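You operate a simulated robot arm through the tools that you are given. There is no shell and no other tool. Be economical: measure what you need, move in short steps, check, and stop when the job is done.

Carry out the task below with a simulated robot arm. There is one attempt and no reset: what you move stays moved.

Task
Put the tub on the top of the test bench away on the tub shelf.

Only the result counts: the job must be done as asked and must still hold three seconds after the hand-in. Knocking over, shifting, dropping, spilling or breaking anything else fails it.

Robot
A 6-joint arm with a two-finger parallel gripper on a trunk, on a base that drives. Base frame: it is fixed to the floor where the robot stands at the start and does not move with it; the origin is under the middle of the robot, x ahead of it, y to its left, z up. Units: mm, rad, N and s.
With the tool pointing down near the work surface it reaches from about 480 to 880 mm from the robot's upright axis, wherever it stands. Its first joint turns from -2.007 to 2.007 rad. Places, roughly: tub shelf [-3400, -5300, 1100]. Payload 4.2 kg.
The TCP is the grasp point between the finger pads, 23 mm short of the fingertips. In the tool frame z runs along the fingers and y along their closing line. Largest opening 94 mm; finger width 38, thickness 10; the body of the gripper, 54 by 96 mm, starts 39 mm behind the TCP.
Orientation is that of the tool frame in the base frame, as a unit quaternion [x, y, z, w]. With the fingers straight down and closing along the base's y, the tool's x points along the base's -x, its y along +y and its z along -z.

Tools
- The arm moves only by the tool move_arm. Its argument "increments" is a list that holds one entry, the list of rows, each a list of 7 numbers: the shift along the base's x, y, z in mm, then the turn, a rotation vector about the base's x, y, z in degrees, then the finger opening in mm, from 0 to 94. In form: [[[tx, ty, tz, rx, ry, rz, jaw], ...]]. A call has 1 to 20 rows; each row is the pose to reach, as a shift and turn from the pose commanded when the call began. Rows are played at 5 a second. More than 50 mm and 0.15 rad between two rows, or a gripper value outside its range, and nothing of the call is played. Where a pose cannot be reached the arm comes as near as it can. A force on the tool above 40 N (or 10 N above the force at the start of the call, whichever is more), or a blocked arm, ends the call early, and 0.2 s more pass. The fingers move at their own pace (about 108 mm/s each) and stop on an object; they squeeze with about 42 N. The grip force told is the motor's: it shows also when the fingers shut on nothing. Time passes only in rows, and 0.2 s behind the last, so rows that repeat a pose let the fingers close. It gives the time, the measured TCP pose, the force on the tool (base axes), the opening and the grip force at its end, in the units of the frame above (readings bear some noise).
- Cameras (640 x 400 px; columns grow to the right, rows downward): "scene" is now at [238.5, 170.3, 1344.5]; the picture's right is [-0.29, -0.96, 0.00], its down [-0.54, 0.16, -0.83] and it looks along [0.79, -0.24, -0.56] (base axes); focal length 295 px, centre (320, 200). "wrist" rides on the gripper at [86, 16, -75] in the tool frame; the picture's right is [-0.18, 0.98, 0.00], its down [-0.58, -0.11, -0.81] and it looks along [-0.79, -0.15, 0.59] (tool axes); focal length 243 px, centre (320, 200). There is no depth. A picture from a camera that has moved, and an enlarged one, comes with that camera's place and axes in the base frame and with its lens.
- camera(camera): a new picture of that camera. It takes no simulated time.
- lift_body(by): slides the trunk up (or, below 0, down) by that many mm; the arm and the scene camera ride with it, the base frame stays. It gives what a move gives, with no picture.
- steer(legs): drives the robot by 1 to 6 legs, each [ahead, turn to the left] in mm and rad, along the robot's own axes; the way and the turn of a leg run together, so that a leg with both is an arc; at most 1500 mm and 3.142 rad a leg. The arm and the cameras ride along, it lands a little off, and it stops where it bumps. It gives what a move gives.
- head_to(pan, tilt): turns the head with the scene camera to pan (to the left, within 1.396 rad either way) and tilt (down, from -0.506 to 1.204), counted from straight ahead of the robot. It gives what a move gives.
- close_up(camera, box): a new picture of the part [left, top, right, bottom] of that camera's present view, enlarged. It takes no simulated time.
- job_done(): hands the job in; it is judged then, once.

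Go step by step. Nothing tells you exact positions but the pictures and the camera data: compare them with the known pose of the tool, close in by small moves and look again before you grip or let go. The budget is 120 turns and 78 pictures, counting those below and the enlarged ones. Unless the task says otherwise, let go and move clear before handing in, and close with one line.

The tools are called after "Call:" by a JSON object that holds its "method" and its "body". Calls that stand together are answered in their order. move_arm: Moves the arm, as the interface text tells. Its arguments: {"type":"object","properties":{"increments":{"type":"array","items":{"type":"array","items":{"type":"array","items":{"type":"number"}}}}},"required":["increments"]} The other tools are called the same way: lift_body (by) slides the trunk up or down; steer (legs) drives the base; head_to (pan, tilt) turns the head that bears the scene camera; camera (camera) takes a picture; close_up (camera, box) takes an enlarged picture of a part of a camera's view; job_done () hands the job in.

At the start:

```text
time_s: 0.0
tcp_pos: [569.2, 200.2, 1093.8]
orientation: [0.0, 1.0, 0.0, 0.0]
ft_force: [-0.2, 0.5, -0.2]
finger_gap: 93.9
finger_force: 0.0
trunk travel left (down, up): [-700.0, 290.0]
robot x, y, heading: [-2.0, -3.9, -0.002]
head pan, tilt: [-0.295, 0.593]
```

scene: 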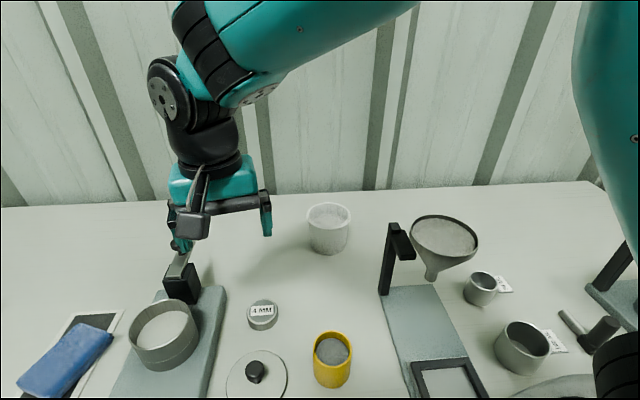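
wrist: 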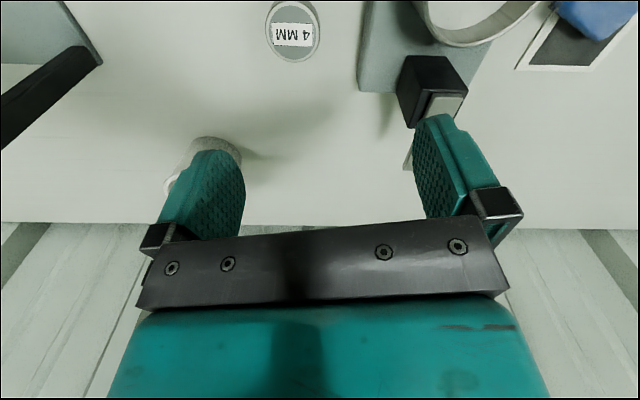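

I see a bench with several cups: a white one, a yellow one with grey content, and small grey ones with labels. I need to identify the tub, so I'll look around first.

Call:
{"method": "close_up", "body": {"camera": "scene", "box": [220, 190, 420, 400]}}

Call:
{"method": "head_to", "body": {"pan": -0.9, "tilt": 0.6}}

Call:
{"method": "camera", "body": {"camera": "scene"}}

```text
1.90 times, centred on (320, 295) of scene
camera zoom: at [238.5, 170.3, 1344.5], right [-0.29, -0.96, 0.0], down [-0.54, 0.16, -0.83], along [0.79, -0.24, -0.56], focal length 562 px, centre (320, 19)
```

zoom: 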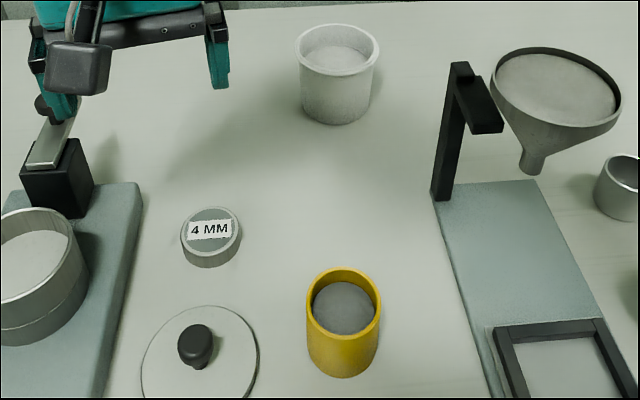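

```text
time_s: 1.0
tcp_pos: [567.9, 200.1, 1092.3]
orientation: [-0.001, 1.0, 0.0, 0.0]
ft_force: [0.6, 0.5, -0.1]
finger_gap: 94.0
finger_force: 0.0
trunk travel left (down, up): [-700.0, 290.0]
robot x, y, heading: [-0.6, -0.6, -0.001]
head pan, tilt: [-0.901, 0.6]
```

```text
74 pictures are left
camera scene: at [208.7, 126.8, 1343.9], right [-0.78, -0.62, 0.0], down [-0.35, 0.44, -0.83], along [0.51, -0.65, -0.56], focal length 295 px, centre (320, 200)
```

scene: 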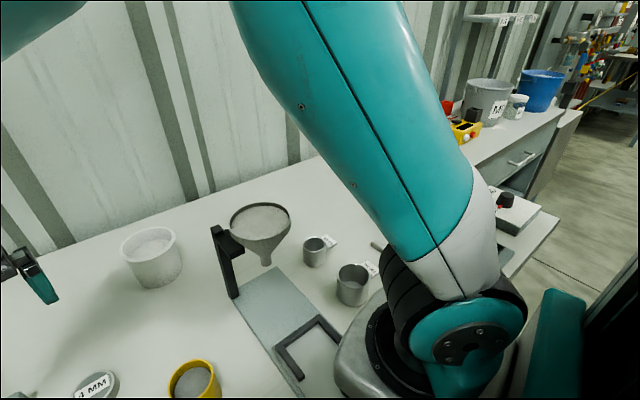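

The view to the right shows another bench with buckets and a shelf beyond. I'll look left too, to see everything on this bench.

Call:
{"method": "head_to", "body": {"pan": 0.7, "tilt": 0.7}}

Call:
{"method": "camera", "body": {"camera": "scene"}}

Call:
{"method": "head_to", "body": {"pan": -1.39, "tilt": 0.3}}

Call:
{"method": "camera", "body": {"camera": "scene"}}

```text
time_s: 2.7
tcp_pos: [568.3, 199.7, 1093.2]
orientation: [0.0, 1.0, 0.001, 0.0]
ft_force: [0.1, 0.3, 0.7]
finger_gap: 93.8
finger_force: 0.1
trunk travel left (down, up): [-700.0, 290.0]
robot x, y, heading: [3.7, 0.7, 0.001]
head pan, tilt: [0.7, 0.7]
```

```text
73 pictures are left
camera scene: at [218.8, 250.7, 1335.3], right [0.64, -0.77, 0.0], down [-0.49, -0.41, -0.76], along [0.59, 0.49, -0.64], focal length 295 px, centre (320, 200)
```

scene: 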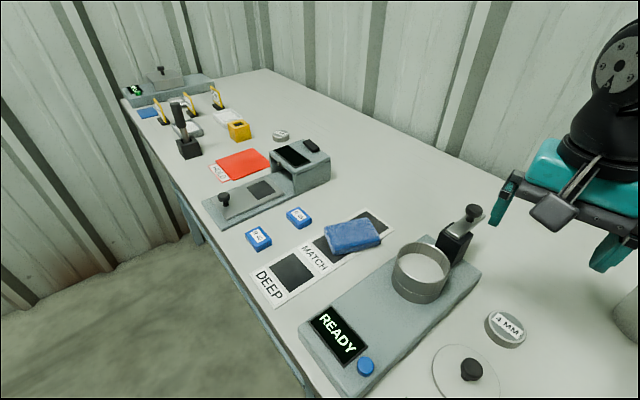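

```text
time_s: 4.7
tcp_pos: [568.2, 200.6, 1091.9]
orientation: [0.0, 1.0, 0.0, 0.0]
ft_force: [-0.5, -0.3, 0.8]
finger_gap: 93.9
finger_force: 0.1
trunk travel left (down, up): [-700.0, 290.0]
robot x, y, heading: [-1.5, 3.0, -0.001]
head pan, tilt: [-1.389, 0.3]
```

```text
72 pictures are left
camera scene: at [170.7, 104.2, 1371.4], right [-0.98, -0.18, 0.0], down [-0.05, 0.29, -0.96], along [0.17, -0.94, -0.3], focal length 295 px, centre (320, 200)
```

scene: 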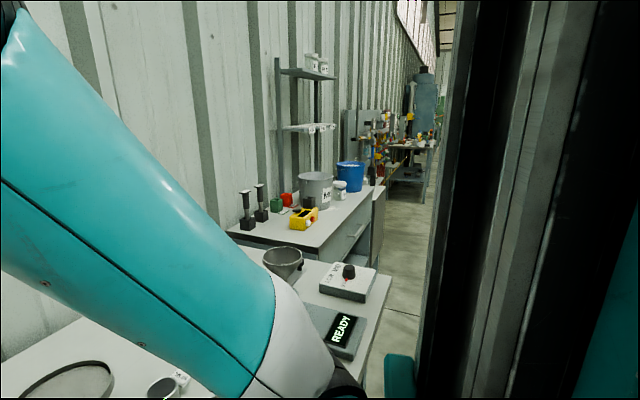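

The next bench to the right holds a labelled white jar/tub between the buckets; I'll enlarge to compare with the white tub here.

Call:
{"method": "close_up", "body": {"camera": "scene", "box": [230, 40, 450, 180]}}

Call:
{"method": "close_up", "body": {"camera": "scene", "box": [230, 160, 400, 265]}}

```text
2.86 times, centred on (340, 110) of scene
camera zoom: at [170.7, 104.2, 1371.4], right [-0.98, -0.18, 0.0], down [-0.05, 0.29, -0.96], along [0.17, -0.94, -0.3], focal length 843 px, centre (263, 457)
```

zoom: 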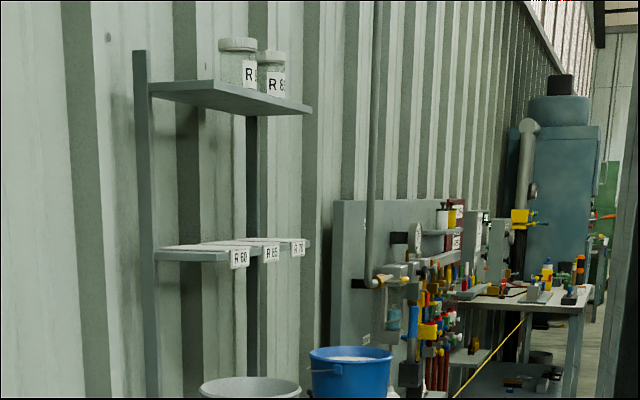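

```text
3.76 times, centred on (315, 212) of scene
camera zoom: at [170.7, 104.2, 1371.4], right [-0.98, -0.18, 0.0], down [-0.05, 0.29, -0.96], along [0.17, -0.94, -0.3], focal length 1111 px, centre (339, 153)
```

zoom: 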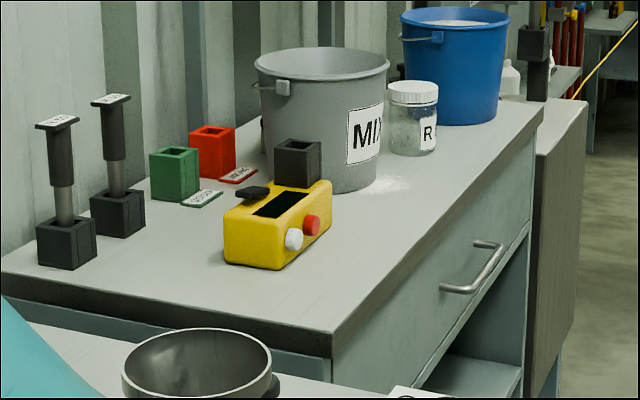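

Other benches exist down the hall, so "test bench" may not be this one. I'll look to the left and then turn the robot to survey the room.

Call:
{"method": "head_to", "body": {"pan": 1.39, "tilt": 0.3}}

Call:
{"method": "camera", "body": {"camera": "scene"}}

```text
time_s: 7.1
tcp_pos: [569.7, 200.5, 1091.9]
orientation: [0.0, 1.0, 0.0, 0.0]
ft_force: [-0.5, 0.6, -0.1]
finger_gap: 94.0
finger_force: 0.1
trunk travel left (down, up): [-700.0, 290.0]
robot x, y, heading: [-1.8, -0.0, 0.001]
head pan, tilt: [1.389, 0.3]
```

```text
69 pictures are left
camera scene: at [170.7, 287.8, 1371.4], right [0.98, -0.18, 0.0], down [-0.05, -0.29, -0.96], along [0.17, 0.94, -0.3], focal length 295 px, centre (320, 200)
```

scene: 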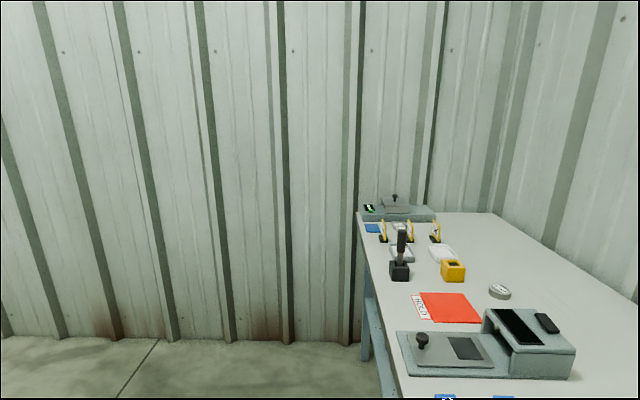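

Before driving, I'll raise the trunk to clear the items on the bench, then back away slowly.

Call:
{"method": "lift_body", "body": {"by": 200}}

Call:
{"method": "steer", "body": {"legs": [[-500, 0]]}}

Call:
{"method": "head_to", "body": {"pan": 0, "tilt": 0.5}}

Call:
{"method": "camera", "body": {"camera": "scene"}}

```text
time_s: 9.3
tcp_pos: [569.8, 201.2, 1292.5]
orientation: [0.0, 1.0, 0.0, 0.0]
ft_force: [-0.9, 0.0, -0.6]
finger_gap: 94.3
finger_force: 0.1
trunk travel left (down, up): [-900.0, 90.0]
robot x, y, heading: [-0.8, -3.1, 0.003]
head pan, tilt: [1.389, 0.3]
```

```text
time_s: 12.3
tcp_pos: [57.5, 204.8, 1291.5]
orientation: [-0.006, 1.0, 0.0, 0.0]
ft_force: [0.1, -1.0, -0.5]
finger_gap: 93.9
finger_force: 0.0
trunk travel left (down, up): [-900.0, 90.0]
robot x, y, heading: [-510.4, -3.1, 0.009]
head pan, tilt: [1.389, 0.3]
```

```text
time_s: 13.8
tcp_pos: [57.6, 204.4, 1293.5]
orientation: [-0.006, 1.0, 0.0, 0.0]
ft_force: [-0.4, -0.2, -0.6]
finger_gap: 93.9
finger_force: 0.1
trunk travel left (down, up): [-900.0, 90.0]
robot x, y, heading: [-508.4, -4.8, 0.011]
head pan, tilt: [0.0, 0.499]
```

```text
68 pictures are left
camera scene: at [-267.3, 195.9, 1553.0], right [0.01, -1.0, 0.0], down [-0.48, -0.01, -0.88], along [0.88, 0.01, -0.48], focal length 295 px, centre (320, 200)
```

scene: 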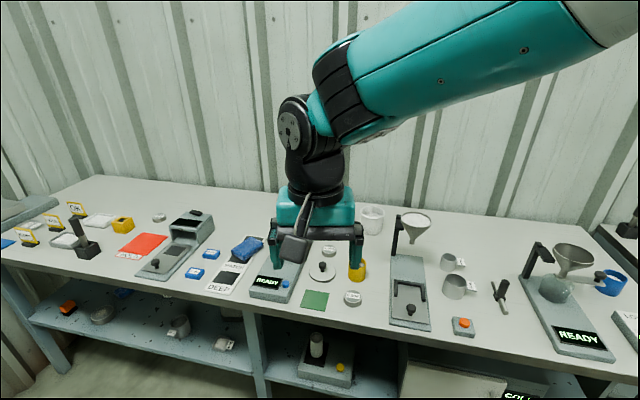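

This bench has lower shelves as well ("top of the test bench" fits). I'll look at the tub shelf to learn what a tub looks like.

Call:
{"method": "steer", "body": {"legs": [[0, -1.2]]}}

Call:
{"method": "head_to", "body": {"pan": -0.8, "tilt": 0.2}}

Call:
{"method": "camera", "body": {"camera": "scene"}}

```text
time_s: 17.1
tcp_pos: [-102.7, -447.0, 1291.9]
orientation: [0.552, 0.834, 0.0, 0.0]
ft_force: [0.7, -0.4, -0.2]
finger_gap: 93.7
finger_force: 0.1
trunk travel left (down, up): [-900.0, 90.0]
robot x, y, heading: [-511.8, -1.1, -1.168]
head pan, tilt: [0.0, 0.499]
```

```text
time_s: 18.3
tcp_pos: [-102.8, -447.3, 1293.1]
orientation: [0.552, 0.834, 0.0, 0.0]
ft_force: [-0.2, 0.1, -0.5]
finger_gap: 93.8
finger_force: 0.0
trunk travel left (down, up): [-900.0, 90.0]
robot x, y, heading: [-511.1, -5.4, -1.166]
head pan, tilt: [-0.799, 0.201]
```

```text
67 pictures are left
camera scene: at [-305.1, -151.7, 1580.7], right [-0.92, 0.39, 0.0], down [0.08, 0.18, -0.98], along [-0.38, -0.9, -0.2], focal length 295 px, centre (320, 200)
```

scene: 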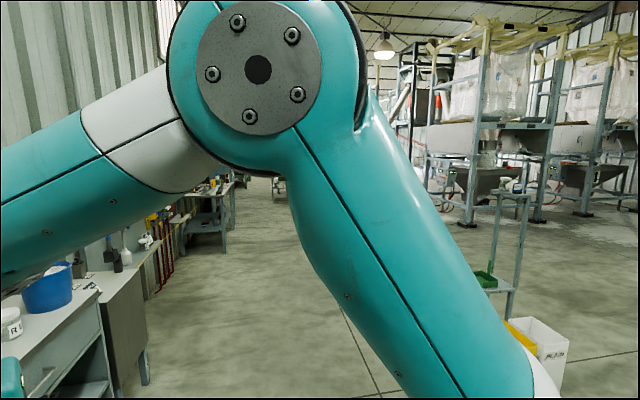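

The tub shelf direction is hidden by the arm; I'll turn a bit further so that it lies to the left of it.

Call:
{"method": "steer", "body": {"legs": [[0, -1.2]]}}

Call:
{"method": "head_to", "body": {"pan": 0.4, "tilt": 0.2}}

Call:
{"method": "camera", "body": {"camera": "scene"}}

```text
time_s: 21.7
tcp_pos: [-781.0, -541.6, 1293.5]
orientation: [0.927, 0.374, -0.001, 0.0]
ft_force: [-0.1, 0.2, -0.8]
finger_gap: 94.1
finger_force: 0.1
trunk travel left (down, up): [-900.0, 90.0]
robot x, y, heading: [-508.4, -4.6, -2.377]
head pan, tilt: [-0.799, 0.201]
```

```text
time_s: 23.1
tcp_pos: [-779.9, -543.6, 1292.5]
orientation: [0.928, 0.374, 0.0, 0.0]
ft_force: [-0.2, 0.0, 0.4]
finger_gap: 94.1
finger_force: 0.0
trunk travel left (down, up): [-900.0, 90.0]
robot x, y, heading: [-510.2, 1.6, -2.376]
head pan, tilt: [0.4, 0.201]
```

```text
66 pictures are left
camera scene: at [-519.0, -333.6, 1580.7], right [-0.92, 0.39, 0.0], down [0.08, 0.18, -0.98], along [-0.39, -0.9, -0.2], focal length 295 px, centre (320, 200)
```

scene: 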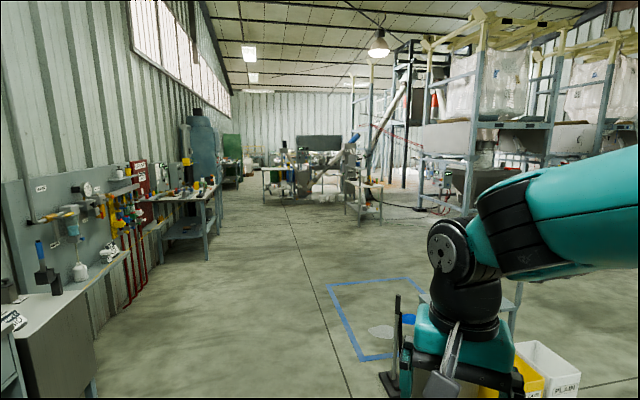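

Call:
{"method": "close_up", "body": {"camera": "scene", "box": [250, 120, 450, 245]}}

Call:
{"method": "close_up", "body": {"camera": "scene", "box": [320, 150, 440, 225]}}

```text
3.20 times, centred on (350, 182) of scene
camera zoom: at [-519.0, -333.6, 1580.7], right [-0.92, 0.39, 0.0], down [0.08, 0.18, -0.98], along [-0.39, -0.9, -0.2], focal length 945 px, centre (224, 256)
```

zoom: 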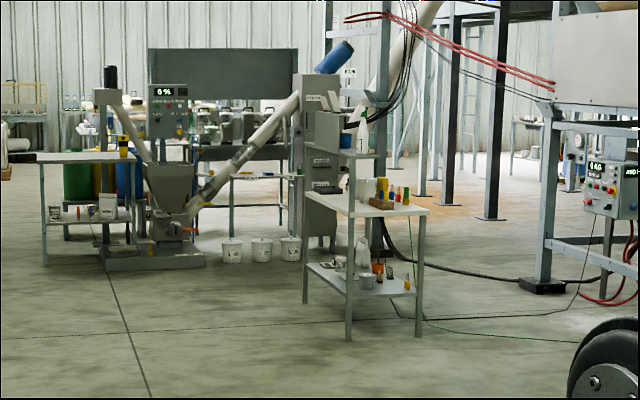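

```text
5.33 times, centred on (380, 188) of scene
camera zoom: at [-519.0, -333.6, 1580.7], right [-0.92, 0.39, 0.0], down [0.08, 0.18, -0.98], along [-0.39, -0.9, -0.2], focal length 1574 px, centre (0, 267)
```

zoom: 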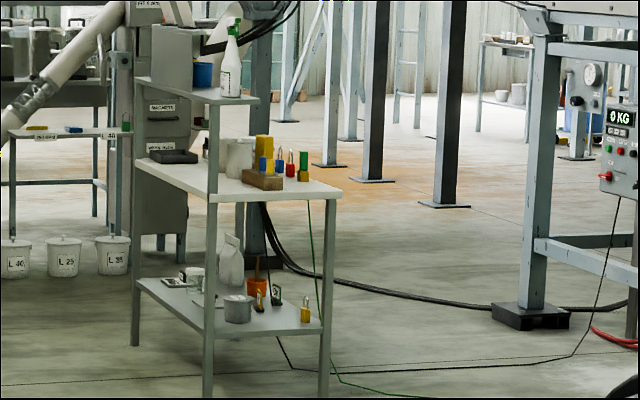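

I see a shelf unit at the tub shelf location. I'll drive about half way down the clear aisle for a better look at it.

Call:
{"method": "steer", "body": {"legs": [[0, 0.573], [1300, 0], [1200, 0]]}}

Call:
{"method": "head_to", "body": {"pan": -0.5, "tilt": 0.2}}

Call:
{"method": "camera", "body": {"camera": "scene"}}

```text
time_s: 36.8
tcp_pos: [-1007.9, -3028.5, 1293.0]
orientation: [0.787, 0.617, 0.0, 0.0]
ft_force: [0.1, -0.6, -0.9]
finger_gap: 94.1
finger_force: 0.0
trunk travel left (down, up): [-900.0, 90.0]
robot x, y, heading: [-1069.4, -2428.2, -1.814]
head pan, tilt: [0.4, 0.201]
```

```text
time_s: 38.0
tcp_pos: [-1007.9, -3028.5, 1292.6]
orientation: [0.787, 0.617, 0.0, 0.0]
ft_force: [0.6, -0.5, 0.8]
finger_gap: 94.3
finger_force: 0.0
trunk travel left (down, up): [-900.0, 90.0]
robot x, y, heading: [-1068.9, -2428.5, -1.814]
head pan, tilt: [-0.499, 0.201]
```

```text
63 pictures are left
camera scene: at [-975.4, -2690.8, 1580.7], right [-0.74, 0.67, 0.0], down [0.13, 0.15, -0.98], along [-0.66, -0.72, -0.2], focal length 295 px, centre (320, 200)
```

scene: 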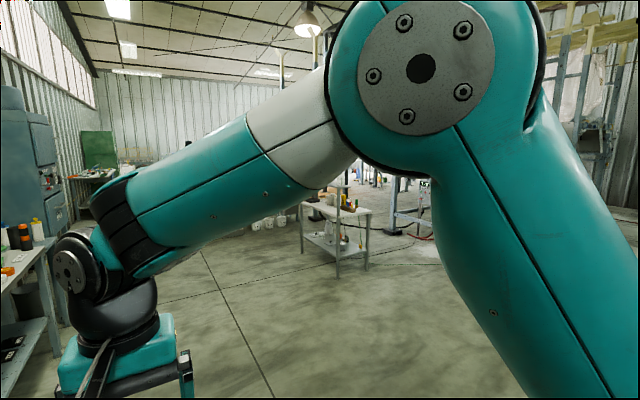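

The arm blocks the view; I'll turn right so the shelf appears left of the arm.

Call:
{"method": "steer", "body": {"legs": [[0, -1.1]]}}

Call:
{"method": "head_to", "body": {"pan": 0.6, "tilt": 0.2}}

Call:
{"method": "camera", "body": {"camera": "scene"}}

```text
time_s: 41.2
tcp_pos: [-1576.3, -2752.6, 1291.7]
orientation: [0.994, 0.112, 0.0, 0.0]
ft_force: [-0.9, -0.4, 0.0]
finger_gap: 94.0
finger_force: 0.1
trunk travel left (down, up): [-900.0, 90.0]
robot x, y, heading: [-1068.1, -2429.9, -2.913]
head pan, tilt: [-0.499, 0.201]
```

```text
time_s: 42.5
tcp_pos: [-1577.2, -2752.7, 1292.7]
orientation: [0.994, 0.113, 0.0, 0.0]
ft_force: [0.0, 0.1, -0.4]
finger_gap: 93.9
finger_force: 0.0
trunk travel left (down, up): [-900.0, 90.0]
robot x, y, heading: [-1065.4, -2433.2, -2.911]
head pan, tilt: [0.6, 0.201]
```

```text
62 pictures are left
camera scene: at [-1233.1, -2720.7, 1580.7], right [-0.74, 0.68, 0.0], down [0.14, 0.15, -0.98], along [-0.66, -0.72, -0.2], focal length 295 px, centre (320, 200)
```

scene: 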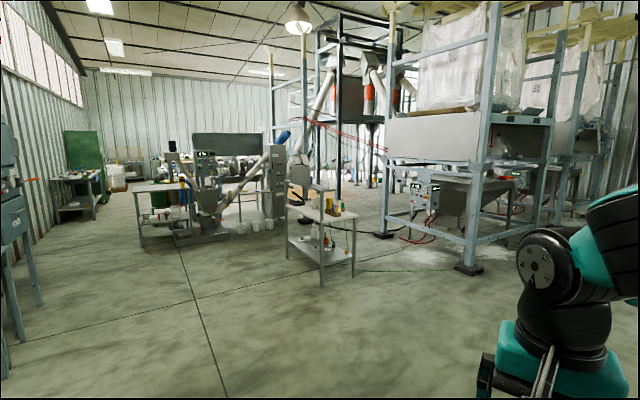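

Call:
{"method": "close_up", "body": {"camera": "scene", "box": [260, 150, 380, 225]}}

Call:
{"method": "close_up", "body": {"camera": "scene", "box": [125, 150, 300, 260]}}

```text
5.33 times, centred on (320, 188) of scene
camera zoom: at [-1233.1, -2720.7, 1580.7], right [-0.74, 0.68, 0.0], down [0.14, 0.15, -0.98], along [-0.66, -0.72, -0.2], focal length 1574 px, centre (320, 267)
```

zoom: 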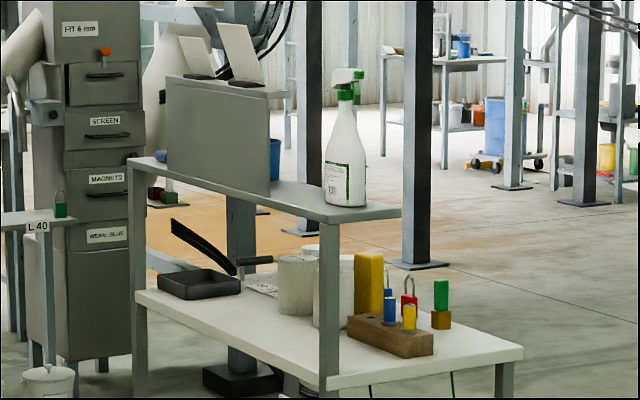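

```text
3.64 times, centred on (212, 205) of scene
camera zoom: at [-1233.1, -2720.7, 1580.7], right [-0.74, 0.68, 0.0], down [0.14, 0.15, -0.98], along [-0.66, -0.72, -0.2], focal length 1073 px, centre (711, 182)
```

zoom: 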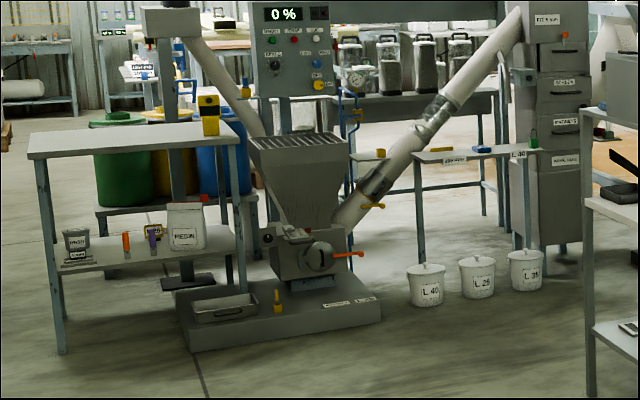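

The tub shelf seems to be the upper shelf, with a back panel on this side and a blue object behind it. I'll drive around to look at it from the north end and the far side.

Call:
{"method": "steer", "body": {"legs": [[0, 0.88], [1418, 0], [0, -1.11], [1400, 0]]}}

Call:
{"method": "head_to", "body": {"pan": 1.1, "tilt": 0.25}}

Call:
{"method": "camera", "body": {"camera": "scene"}}

```text
time_s: 61.3
tcp_pos: [-3649.7, -3940.7, 1292.7]
orientation: [1.0, 0.008, 0.0, 0.0]
ft_force: [-0.6, -0.3, -0.2]
finger_gap: 93.9
finger_force: 0.0
trunk travel left (down, up): [-900.0, 90.0]
robot x, y, heading: [-3085.8, -3730.3, -3.125]
head pan, tilt: [0.6, 0.201]
```

```text
time_s: 62.2
tcp_pos: [-3649.1, -3939.0, 1291.8]
orientation: [1.0, 0.008, 0.0, 0.0]
ft_force: [-0.3, 0.4, 0.6]
finger_gap: 94.0
finger_force: 0.0
trunk travel left (down, up): [-900.0, 90.0]
robot x, y, heading: [-3083.8, -3735.4, -3.121]
head pan, tilt: [1.1, 0.25]
```

```text
59 pictures are left
camera scene: at [-3272.2, -4010.4, 1576.1], right [-0.9, 0.44, 0.0], down [0.11, 0.22, -0.97], along [-0.43, -0.87, -0.25], focal length 295 px, centre (320, 200)
```

scene: 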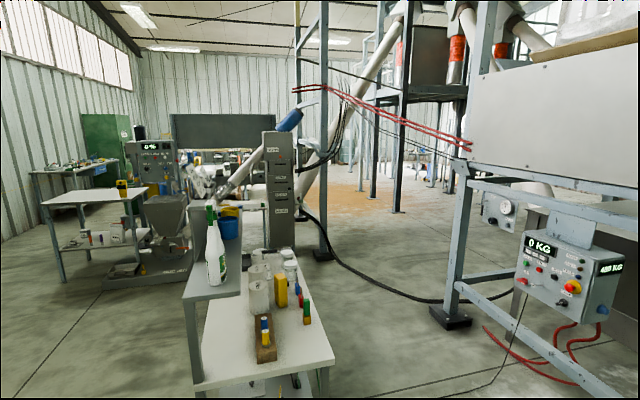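

Call:
{"method": "close_up", "body": {"camera": "scene", "box": [175, 190, 335, 290]}}

Call:
{"method": "steer", "body": {"legs": [[800, 0]]}}

Call:
{"method": "head_to", "body": {"pan": 1.39, "tilt": 0.3}}

Call:
{"method": "camera", "body": {"camera": "scene"}}

```text
4.00 times, centred on (255, 240) of scene
camera zoom: at [-3272.2, -4010.4, 1576.1], right [-0.9, 0.44, 0.0], down [0.11, 0.22, -0.97], along [-0.43, -0.87, -0.25], focal length 1181 px, centre (580, 40)
```

zoom: 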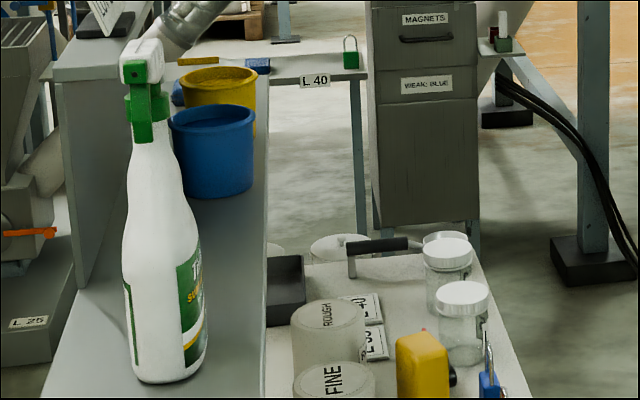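

```text
time_s: 66.5
tcp_pos: [-4468.4, -3941.5, 1292.9]
orientation: [1.0, 0.002, 0.0, 0.0]
ft_force: [-0.2, 0.6, 0.8]
finger_gap: 94.2
finger_force: 0.0
trunk travel left (down, up): [-900.0, 90.0]
robot x, y, heading: [-3899.0, -3735.0, -3.137]
head pan, tilt: [1.1, 0.25]
```

```text
time_s: 67.3
tcp_pos: [-4468.0, -3940.7, 1292.2]
orientation: [1.0, 0.002, 0.001, 0.0]
ft_force: [1.1, 0.7, 0.6]
finger_gap: 94.0
finger_force: 0.1
trunk travel left (down, up): [-900.0, 90.0]
robot x, y, heading: [-3898.7, -3738.3, -3.137]
head pan, tilt: [1.389, 0.3]
```

```text
57 pictures are left
camera scene: at [-4066.6, -4024.7, 1571.4], right [-0.98, 0.18, 0.0], down [0.05, 0.29, -0.96], along [-0.17, -0.94, -0.3], focal length 295 px, centre (320, 200)
```

scene: 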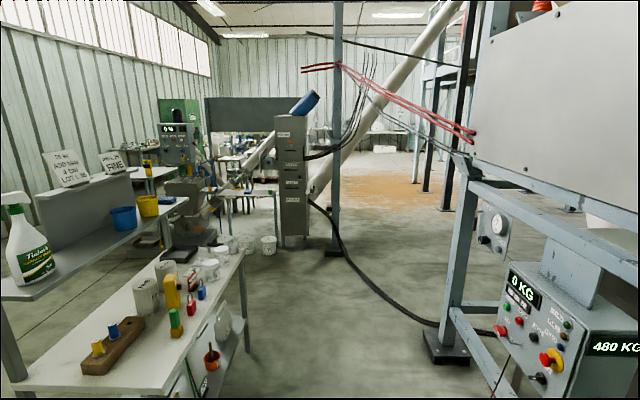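

The shelf holds coloured tubs (blue, yellow) with signs above. I'll read the signs.

Call:
{"method": "close_up", "body": {"camera": "scene", "box": [10, 135, 210, 260]}}

Call:
{"method": "close_up", "body": {"camera": "scene", "box": [30, 140, 140, 209]}}

```text
3.20 times, centred on (110, 198) of scene
camera zoom: at [-4066.6, -4024.7, 1571.4], right [-0.98, 0.18, 0.0], down [0.05, 0.29, -0.96], along [-0.17, -0.94, -0.3], focal length 945 px, centre (992, 208)
```

zoom: 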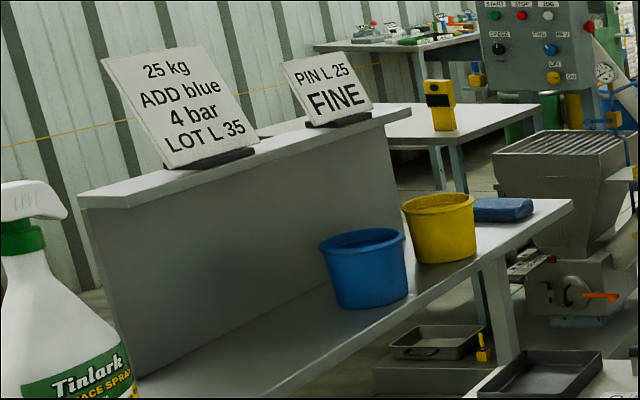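

```text
5.80 times, centred on (85, 174) of scene
camera zoom: at [-4066.6, -4024.7, 1571.4], right [-0.98, 0.18, 0.0], down [0.05, 0.29, -0.96], along [-0.17, -0.94, -0.3], focal length 1711 px, centre (1682, 348)
```

zoom: 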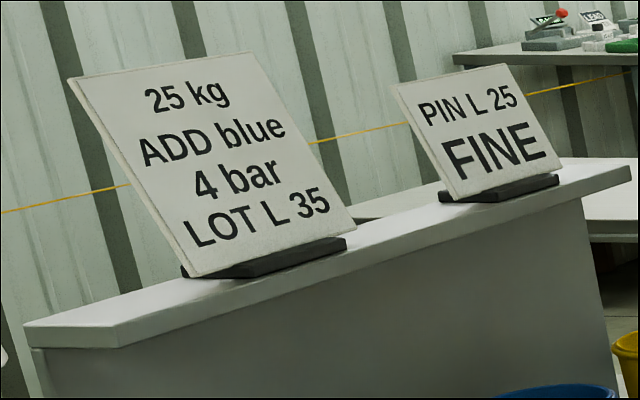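

The shelved tubs are tapered pots with a rim; the white tapered rimmed pot on the bench top is the matching tub. There is a free spot on the shelf around (-3430, -5140, 1066). I'm driving back to fetch the tub.

Call:
{"method": "steer", "body": {"legs": [[-1100, 0], [-1100, 0], [0, -2.025], [1449, 0]]}}

```text
time_s: 89.9
tcp_pos: [-1020.3, -1810.3, 1292.8]
orientation: [-0.541, 0.841, 0.0, 0.0]
ft_force: [0.5, -0.4, -0.2]
finger_gap: 94.0
finger_force: 0.1
trunk travel left (down, up): [-900.0, 90.0]
robot x, y, heading: [-1070.9, -2411.4, 1.135]
head pan, tilt: [1.389, 0.3]
```

On track back to the bench; next I drive to about (-600, 0) and face it.

Call:
{"method": "steer", "body": {"legs": [[0, 0.243], [1250, 0], [1207, 0], [0, -1.378]]}}

Call:
{"method": "head_to", "body": {"pan": -0.2, "tilt": 0.5}}

Call:
{"method": "camera", "body": {"camera": "scene"}}

```text
time_s: 106.3
tcp_pos: [-27.4, 211.0, 1292.4]
orientation: [0.003, 1.0, 0.0, -0.001]
ft_force: [1.0, 0.4, 0.2]
finger_gap: 94.3
finger_force: 0.1
trunk travel left (down, up): [-900.0, 90.0]
robot x, y, heading: [-597.5, 13.4, -0.004]
head pan, tilt: [1.389, 0.3]
```

```text
time_s: 107.9
tcp_pos: [-26.7, 210.0, 1293.4]
orientation: [0.003, 1.0, 0.0, -0.001]
ft_force: [-0.1, -0.9, 0.8]
finger_gap: 94.0
finger_force: 0.0
trunk travel left (down, up): [-900.0, 90.0]
robot x, y, heading: [-597.5, 12.2, -0.005]
head pan, tilt: [-0.201, 0.499]
```

```text
54 pictures are left
camera scene: at [-353.8, 189.6, 1553.0], right [-0.2, -0.98, 0.0], down [-0.47, 0.1, -0.88], along [0.86, -0.18, -0.48], focal length 295 px, centre (320, 200)
```

scene: 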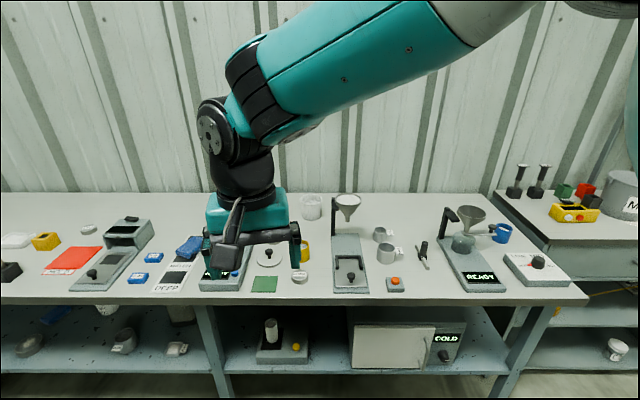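

Let me check the blue container at the right end and the candidates in detail.

Call:
{"method": "close_up", "body": {"camera": "scene", "box": [430, 190, 590, 290]}}

Call:
{"method": "close_up", "body": {"camera": "scene", "box": [280, 180, 440, 280]}}

Call:
{"method": "close_up", "body": {"camera": "scene", "box": [0, 290, 320, 400]}}

```text
4.00 times, centred on (510, 240) of scene
camera zoom: at [-353.8, 189.6, 1553.0], right [-0.2, -0.98, 0.0], down [-0.47, 0.1, -0.88], along [0.86, -0.18, -0.48], focal length 1181 px, centre (-440, 40)
```

zoom: 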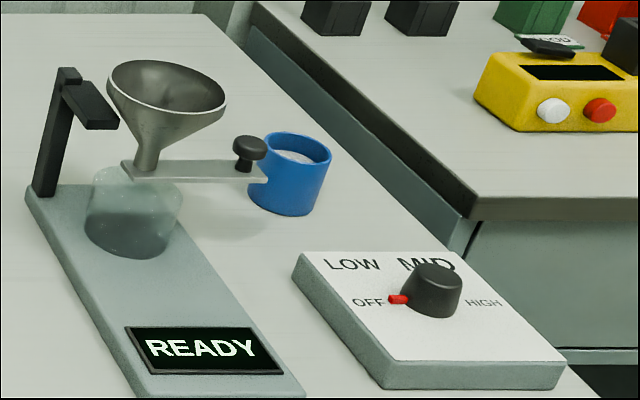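

```text
4.00 times, centred on (360, 230) of scene
camera zoom: at [-353.8, 189.6, 1553.0], right [-0.2, -0.98, 0.0], down [-0.47, 0.1, -0.88], along [0.86, -0.18, -0.48], focal length 1181 px, centre (160, 80)
```

zoom: 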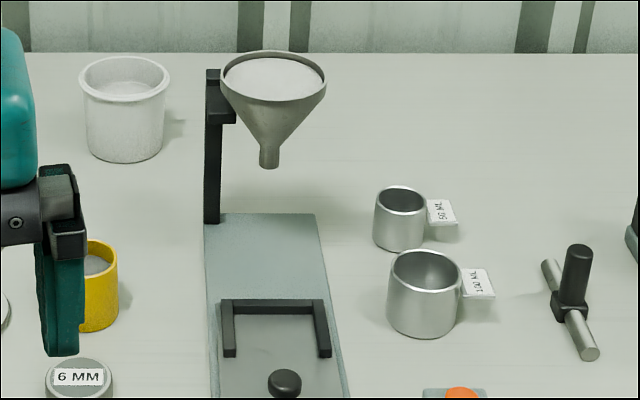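

```text
2.00 times, centred on (160, 345) of scene
camera zoom: at [-353.8, 189.6, 1553.0], right [-0.2, -0.98, 0.0], down [-0.47, 0.1, -0.88], along [0.86, -0.18, -0.48], focal length 590 px, centre (640, -90)
```

zoom: 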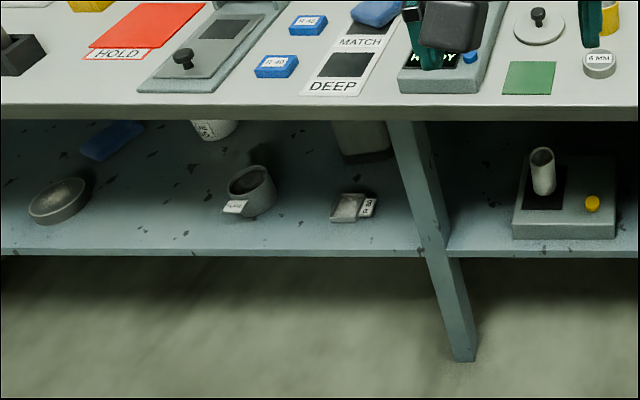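

The white tub is the one (at about (707, 6) with ~93 mm rim and ~85 mm height). I'll drive back in with the arm high and look into it with the wrist camera.

Call:
{"method": "steer", "body": {"legs": [[600, 0]]}}

Call:
{"method": "move_arm", "body": {"increments": [[[0, -45, 0, 0, 0, 0, 94], [0, -90, 0, 0, 0, 0, 94], [0, -135, 0, 0, 0, 0, 94], [0, -180, -30, 0, 0, 0, 94], [0, -200, -60, 0, 0, 0, 94]]]}}

Call:
{"method": "camera", "body": {"camera": "wrist"}}

Call:
{"method": "camera", "body": {"camera": "scene"}}

```text
time_s: 111.3
tcp_pos: [564.9, 205.5, 1292.7]
orientation: [0.002, 1.0, 0.0, -0.001]
ft_force: [-0.2, 0.3, 0.0]
finger_gap: 94.2
finger_force: 0.0
trunk travel left (down, up): [-900.0, 90.0]
robot x, y, heading: [-5.9, 8.8, -0.008]
head pan, tilt: [-0.201, 0.499]
```

```text
refused: row 4 steps farther than a row can; nothing moved
```

```text
50 pictures are left
camera wrist: at [479.3, 222.0, 1367.1], right [0.19, 0.98, 0.0], down [0.58, -0.11, 0.81], along [0.79, -0.15, -0.59], focal length 243 px, centre (320, 200)
```

wrist: 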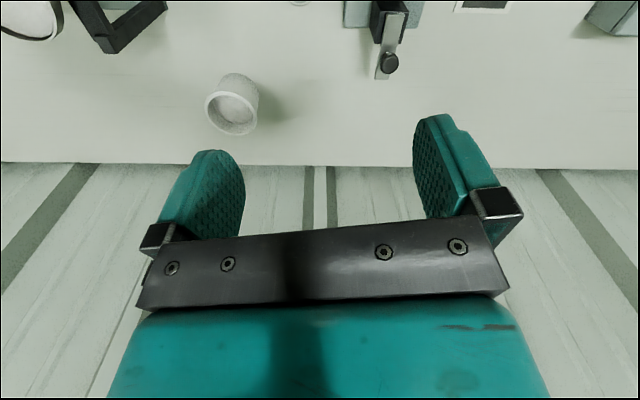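

```text
49 pictures are left
camera scene: at [239.4, 185.7, 1553.0], right [-0.21, -0.98, 0.0], down [-0.47, 0.1, -0.88], along [0.86, -0.18, -0.48], focal length 295 px, centre (320, 200)
```

scene: 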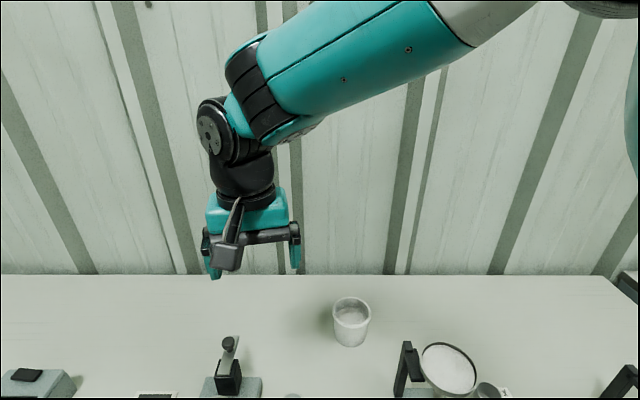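

The tub shows clearly now; enlarging both views to measure rim, body and fill level.

Call:
{"method": "close_up", "body": {"camera": "scene", "box": [310, 280, 390, 330]}}

Call:
{"method": "close_up", "body": {"camera": "scene", "box": [300, 280, 396, 360]}}

```text
8.00 times, centred on (350, 305) of scene
camera zoom: at [239.4, 185.7, 1553.0], right [-0.21, -0.98, 0.0], down [-0.47, 0.1, -0.88], along [0.86, -0.18, -0.48], focal length 2361 px, centre (80, -640)
```

zoom: 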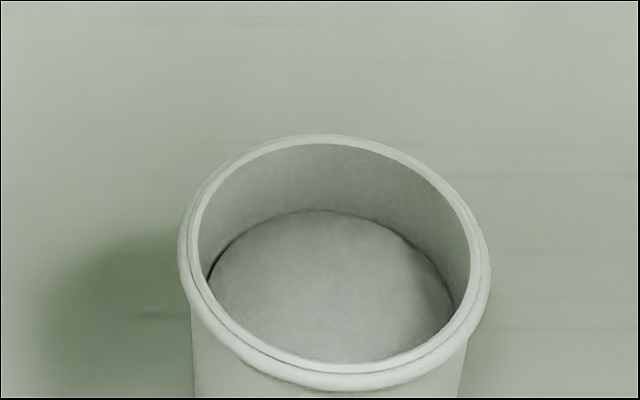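

```text
5.00 times, centred on (348, 320) of scene
camera zoom: at [239.4, 185.7, 1553.0], right [-0.21, -0.98, 0.0], down [-0.47, 0.1, -0.88], along [0.86, -0.18, -0.48], focal length 1476 px, centre (180, -400)
```

zoom: 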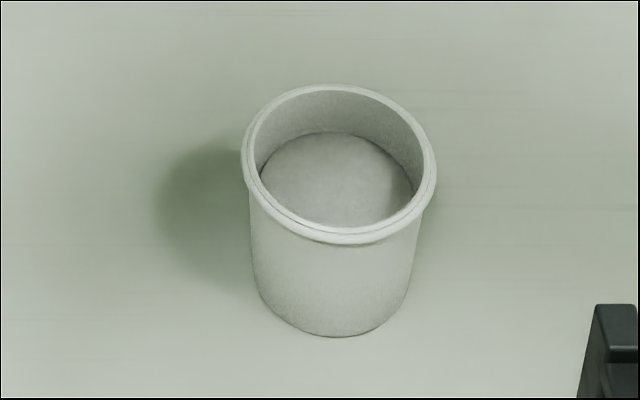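

Tub: rim 95 mm outer, 84 mm inner, fill about 28 mm below the rim, axis near (717, 5), rim top z≈961. It's too wide to span, so I'll pinch the rim wall on its +y side from above with one finger inside. First move above it and lower the trunk.

Call:
{"method": "move_arm", "body": {"increments": [[[30, -31, 0, 0, 0, 0, 94], [60, -62, 0, 0, 0, 0, 80], [91, -93, 0, 0, 0, 0, 60], [122, -124, 0, 0, 0, 0, 44], [152, -155, 0, 0, 0, 0, 44]]]}}

Call:
{"method": "lift_body", "body": {"by": -200}}

Call:
{"method": "camera", "body": {"camera": "wrist"}}

Call:
{"method": "head_to", "body": {"pan": -0.25, "tilt": 0.55}}

Call:
{"method": "close_up", "body": {"camera": "scene", "box": [220, 125, 420, 250]}}

```text
time_s: 112.5
tcp_pos: [715.5, 49.8, 1293.3]
orientation: [0.004, 1.0, 0.001, -0.001]
ft_force: [-0.6, 0.3, -0.6]
finger_gap: 44.2
finger_force: 0.0
trunk travel left (down, up): [-900.0, 90.0]
robot x, y, heading: [-3.6, 10.2, -0.008]
head pan, tilt: [-0.201, 0.499]
```

```text
time_s: 114.7
tcp_pos: [714.8, 51.8, 1093.0]
orientation: [0.004, 1.0, 0.0, -0.001]
ft_force: [0.0, -0.2, -0.5]
finger_gap: 44.3
finger_force: 0.1
trunk travel left (down, up): [-700.0, 290.0]
robot x, y, heading: [-2.4, 5.2, -0.006]
head pan, tilt: [-0.201, 0.499]
```

```text
46 pictures are left
camera wrist: at [629.8, 67.0, 1168.2], right [0.19, 0.98, 0.0], down [0.58, -0.11, 0.81], along [0.79, -0.15, -0.59], focal length 243 px, centre (320, 200)
```

wrist: 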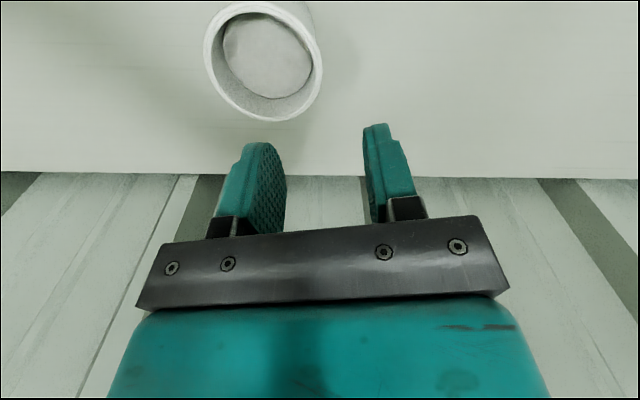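

```text
time_s: 115.3
tcp_pos: [716.7, 50.8, 1094.0]
orientation: [0.004, 1.0, 0.0, -0.002]
ft_force: [0.4, 0.5, 0.1]
finger_gap: 44.1
finger_force: 0.0
trunk travel left (down, up): [-700.0, 290.0]
robot x, y, heading: [-6.1, 6.4, -0.007]
head pan, tilt: [-0.25, 0.55]
```

```text
3.20 times, centred on (320, 188) of scene
camera zoom: at [237.3, 181.7, 1348.4], right [-0.25, -0.97, 0.0], down [-0.51, 0.13, -0.85], along [0.82, -0.22, -0.52], focal length 945 px, centre (320, 240)
```

zoom: 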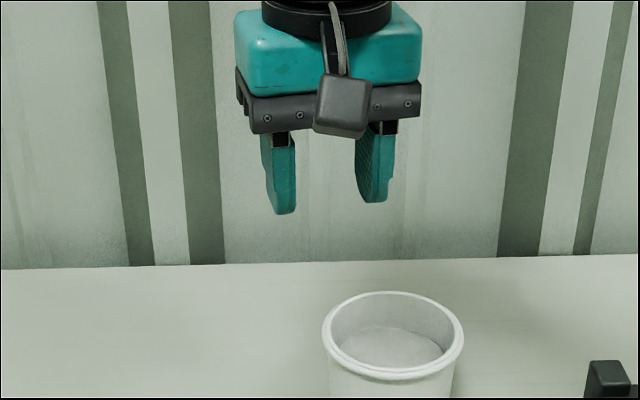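

Both cameras put the rim centre at about (714, 4). I'll descend most of the way, then check.

Call:
{"method": "move_arm", "body": {"increments": [[[-1, -1, -30, 0, 0, 0, 44], [-2, -2, -60, 0, 0, 0, 44], [-2, -2, -90, 0, 0, 0, 44], [-2, -2, -98, 0, 0, 0, 44], [-2, -2, -98, 0, 0, 0, 44]]]}}

Call:
{"method": "close_up", "body": {"camera": "scene", "box": [260, 170, 420, 270]}}

Call:
{"method": "camera", "body": {"camera": "wrist"}}

```text
time_s: 116.5
tcp_pos: [712.9, 48.9, 993.3]
orientation: [0.003, 1.0, 0.0, 0.0]
ft_force: [0.6, 0.2, -0.4]
finger_gap: 44.1
finger_force: 0.1
trunk travel left (down, up): [-700.0, 290.0]
robot x, y, heading: [-4.9, 11.5, -0.005]
head pan, tilt: [-0.25, 0.55]
```

```text
4.00 times, centred on (340, 220) of scene
camera zoom: at [237.3, 181.6, 1348.4], right [-0.25, -0.97, 0.0], down [-0.51, 0.13, -0.85], along [0.82, -0.22, -0.52], focal length 1181 px, centre (240, 120)
```

zoom: 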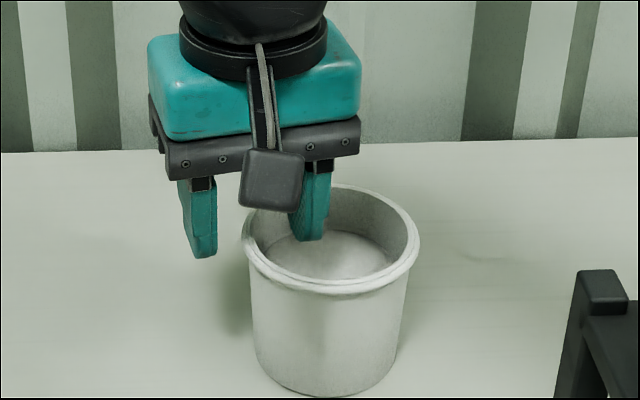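

```text
43 pictures are left
camera wrist: at [628.0, 64.7, 1068.4], right [0.19, 0.98, 0.0], down [0.58, -0.11, 0.81], along [0.79, -0.15, -0.59], focal length 243 px, centre (320, 200)
```

wrist: 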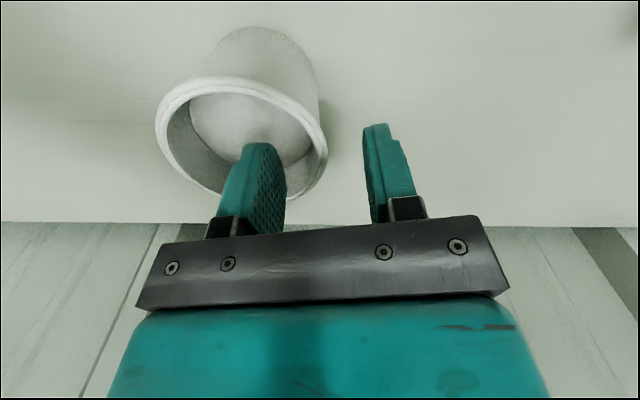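

The inner finger is over the opening and the outer is clear of the lip. I'll descend to z≈967 in small steps.

Call:
{"method": "move_arm", "body": {"increments": [[[0, 0, -10, 0, 0, 0, 44], [0, 0, -18, 0, 0, 0, 44], [0, 0, -23, 0, 0, 0, 44], [0, 0, -26, 0, 0, 0, 44], [0, 0, -26, 0, 0, 0, 44]]]}}

Call:
{"method": "close_up", "body": {"camera": "scene", "box": [270, 180, 400, 262]}}

Call:
{"method": "close_up", "body": {"camera": "wrist", "box": [130, 20, 450, 220]}}

```text
time_s: 117.7
tcp_pos: [713.8, 48.5, 968.8]
orientation: [0.004, 1.0, 0.001, 0.0]
ft_force: [0.1, -0.3, 0.0]
finger_gap: 44.3
finger_force: 0.1
trunk travel left (down, up): [-700.0, 290.0]
robot x, y, heading: [-0.6, 9.5, -0.005]
head pan, tilt: [-0.25, 0.55]
```

```text
4.88 times, centred on (335, 221) of scene
camera zoom: at [237.3, 181.6, 1348.4], right [-0.25, -0.97, 0.0], down [-0.51, 0.13, -0.85], along [0.82, -0.22, -0.52], focal length 1440 px, centre (247, 98)
```

zoom: 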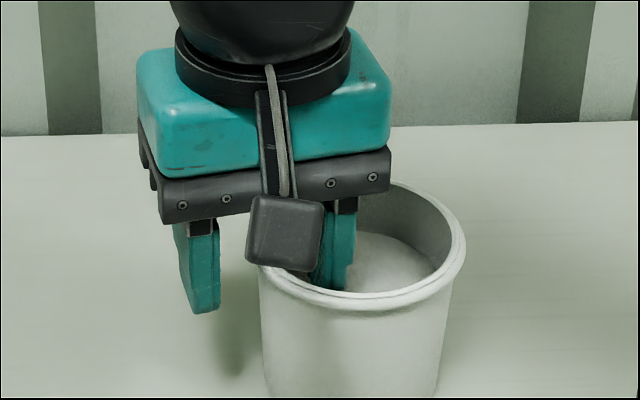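

```text
2.00 times, centred on (290, 120) of wrist
camera zoom: at [627.7, 64.7, 1043.2], right [0.19, 0.98, 0.0], down [0.58, -0.11, 0.81], along [0.79, -0.15, -0.59], focal length 485 px, centre (380, 360)
```

zoom: 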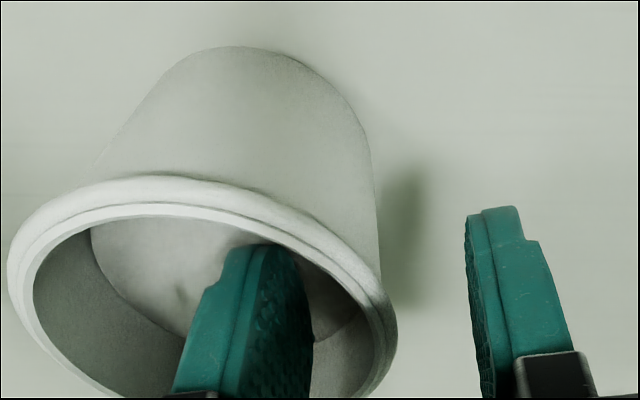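

No contact so far and the wall lies midway between the pads. I'll go 4 mm lower and close gently.

Call:
{"method": "move_arm", "body": {"increments": [[[0, 0, -2, 0, 0, 0, 44], [0, 0, -4, 0, 0, 0, 44], [0, 0, -4, 0, 0, 0, 34], [0, 0, -4, 0, 0, 0, 26], [0, 0, -4, 0, 0, 0, 18], [0, 0, -4, 0, 0, 0, 10], [0, 0, -4, 0, 0, 0, 0], [0, 0, -4, 0, 0, 0, 0], [0, 0, -4, 0, 0, 0, 0]]]}}

Call:
{"method": "close_up", "body": {"camera": "wrist", "box": [130, 20, 450, 220]}}

```text
time_s: 119.7
tcp_pos: [713.8, 48.2, 965.0]
orientation: [0.004, 1.0, 0.0, -0.001]
ft_force: [0.7, -3.9, 10.0]
finger_gap: 8.8
finger_force: 42.0
trunk travel left (down, up): [-700.0, 290.0]
robot x, y, heading: [-8.7, 11.7, -0.006]
head pan, tilt: [-0.25, 0.55]
```

```text
2.00 times, centred on (290, 120) of wrist
camera zoom: at [627.4, 64.9, 1040.4], right [0.19, 0.98, 0.0], down [0.58, -0.11, 0.81], along [0.79, -0.15, -0.59], focal length 485 px, centre (380, 360)
```

zoom: 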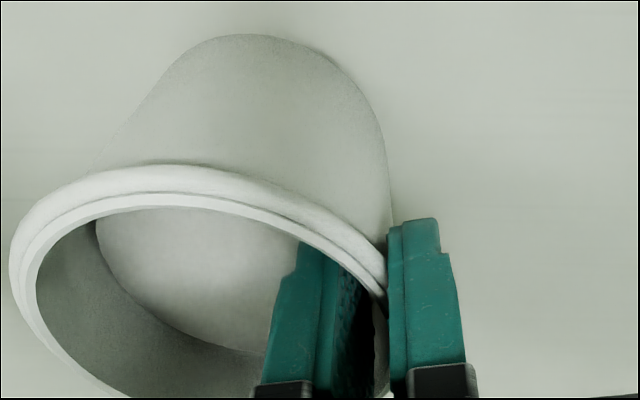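

Gripped with 42 N at 8.8 mm gap. I'll lift slowly and check tilt.

Call:
{"method": "move_arm", "body": {"increments": [[[0, 0, 3, 0, 0, 0, 0], [0, 0, 6, 0, 0, 0, 0], [0, 0, 12, 0, 0, 0, 0], [0, 0, 20, 0, 0, 0, 0], [0, 0, 30, 0, 0, 0, 0], [0, 0, 30, 0, 0, 0, 0]]]}}

Call:
{"method": "camera", "body": {"camera": "wrist"}}

Call:
{"method": "camera", "body": {"camera": "scene"}}

```text
time_s: 121.1
tcp_pos: [713.2, 49.3, 996.0]
orientation: [0.004, 1.0, 0.001, -0.001]
ft_force: [0.1, -0.3, -2.4]
finger_gap: 8.3
finger_force: 41.4
trunk travel left (down, up): [-700.0, 290.0]
robot x, y, heading: [-5.4, 8.5, -0.009]
head pan, tilt: [-0.25, 0.55]
```

```text
39 pictures are left
camera wrist: at [627.5, 65.1, 1070.2], right [0.19, 0.98, 0.0], down [0.58, -0.11, 0.81], along [0.79, -0.15, -0.59], focal length 243 px, centre (320, 200)
```

wrist: 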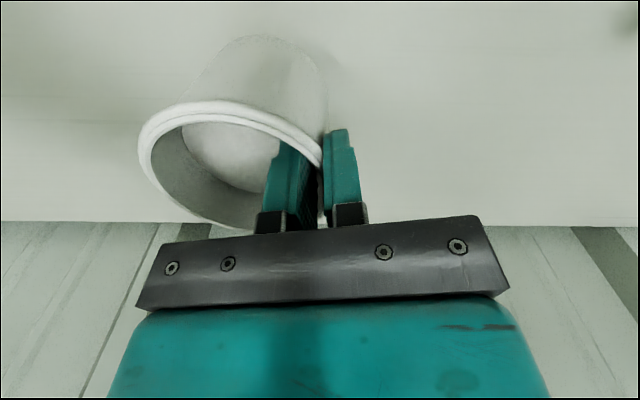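

```text
38 pictures are left
camera scene: at [237.4, 181.6, 1348.4], right [-0.25, -0.97, 0.0], down [-0.51, 0.13, -0.85], along [0.82, -0.22, -0.52], focal length 295 px, centre (320, 200)
```

scene: 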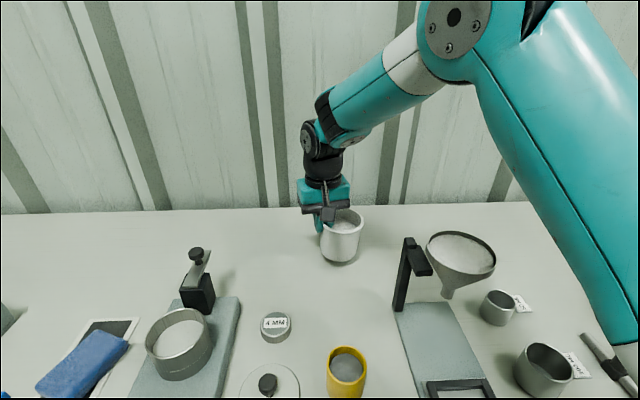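

Call:
{"method": "close_up", "body": {"camera": "scene", "box": [290, 180, 390, 280]}}

```text
4.00 times, centred on (340, 230) of scene
camera zoom: at [237.4, 181.6, 1348.4], right [-0.25, -0.97, 0.0], down [-0.51, 0.13, -0.85], along [0.82, -0.22, -0.52], focal length 1181 px, centre (240, 80)
```

zoom: 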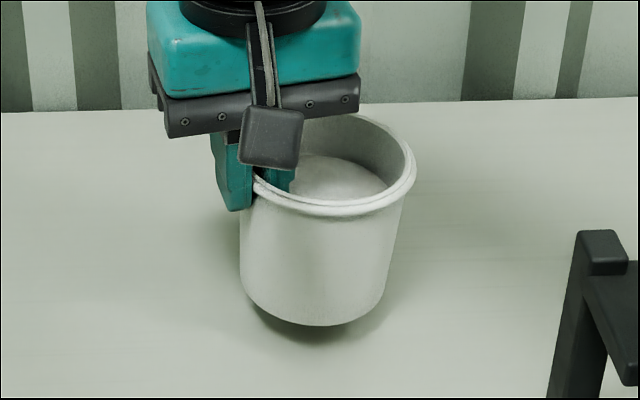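

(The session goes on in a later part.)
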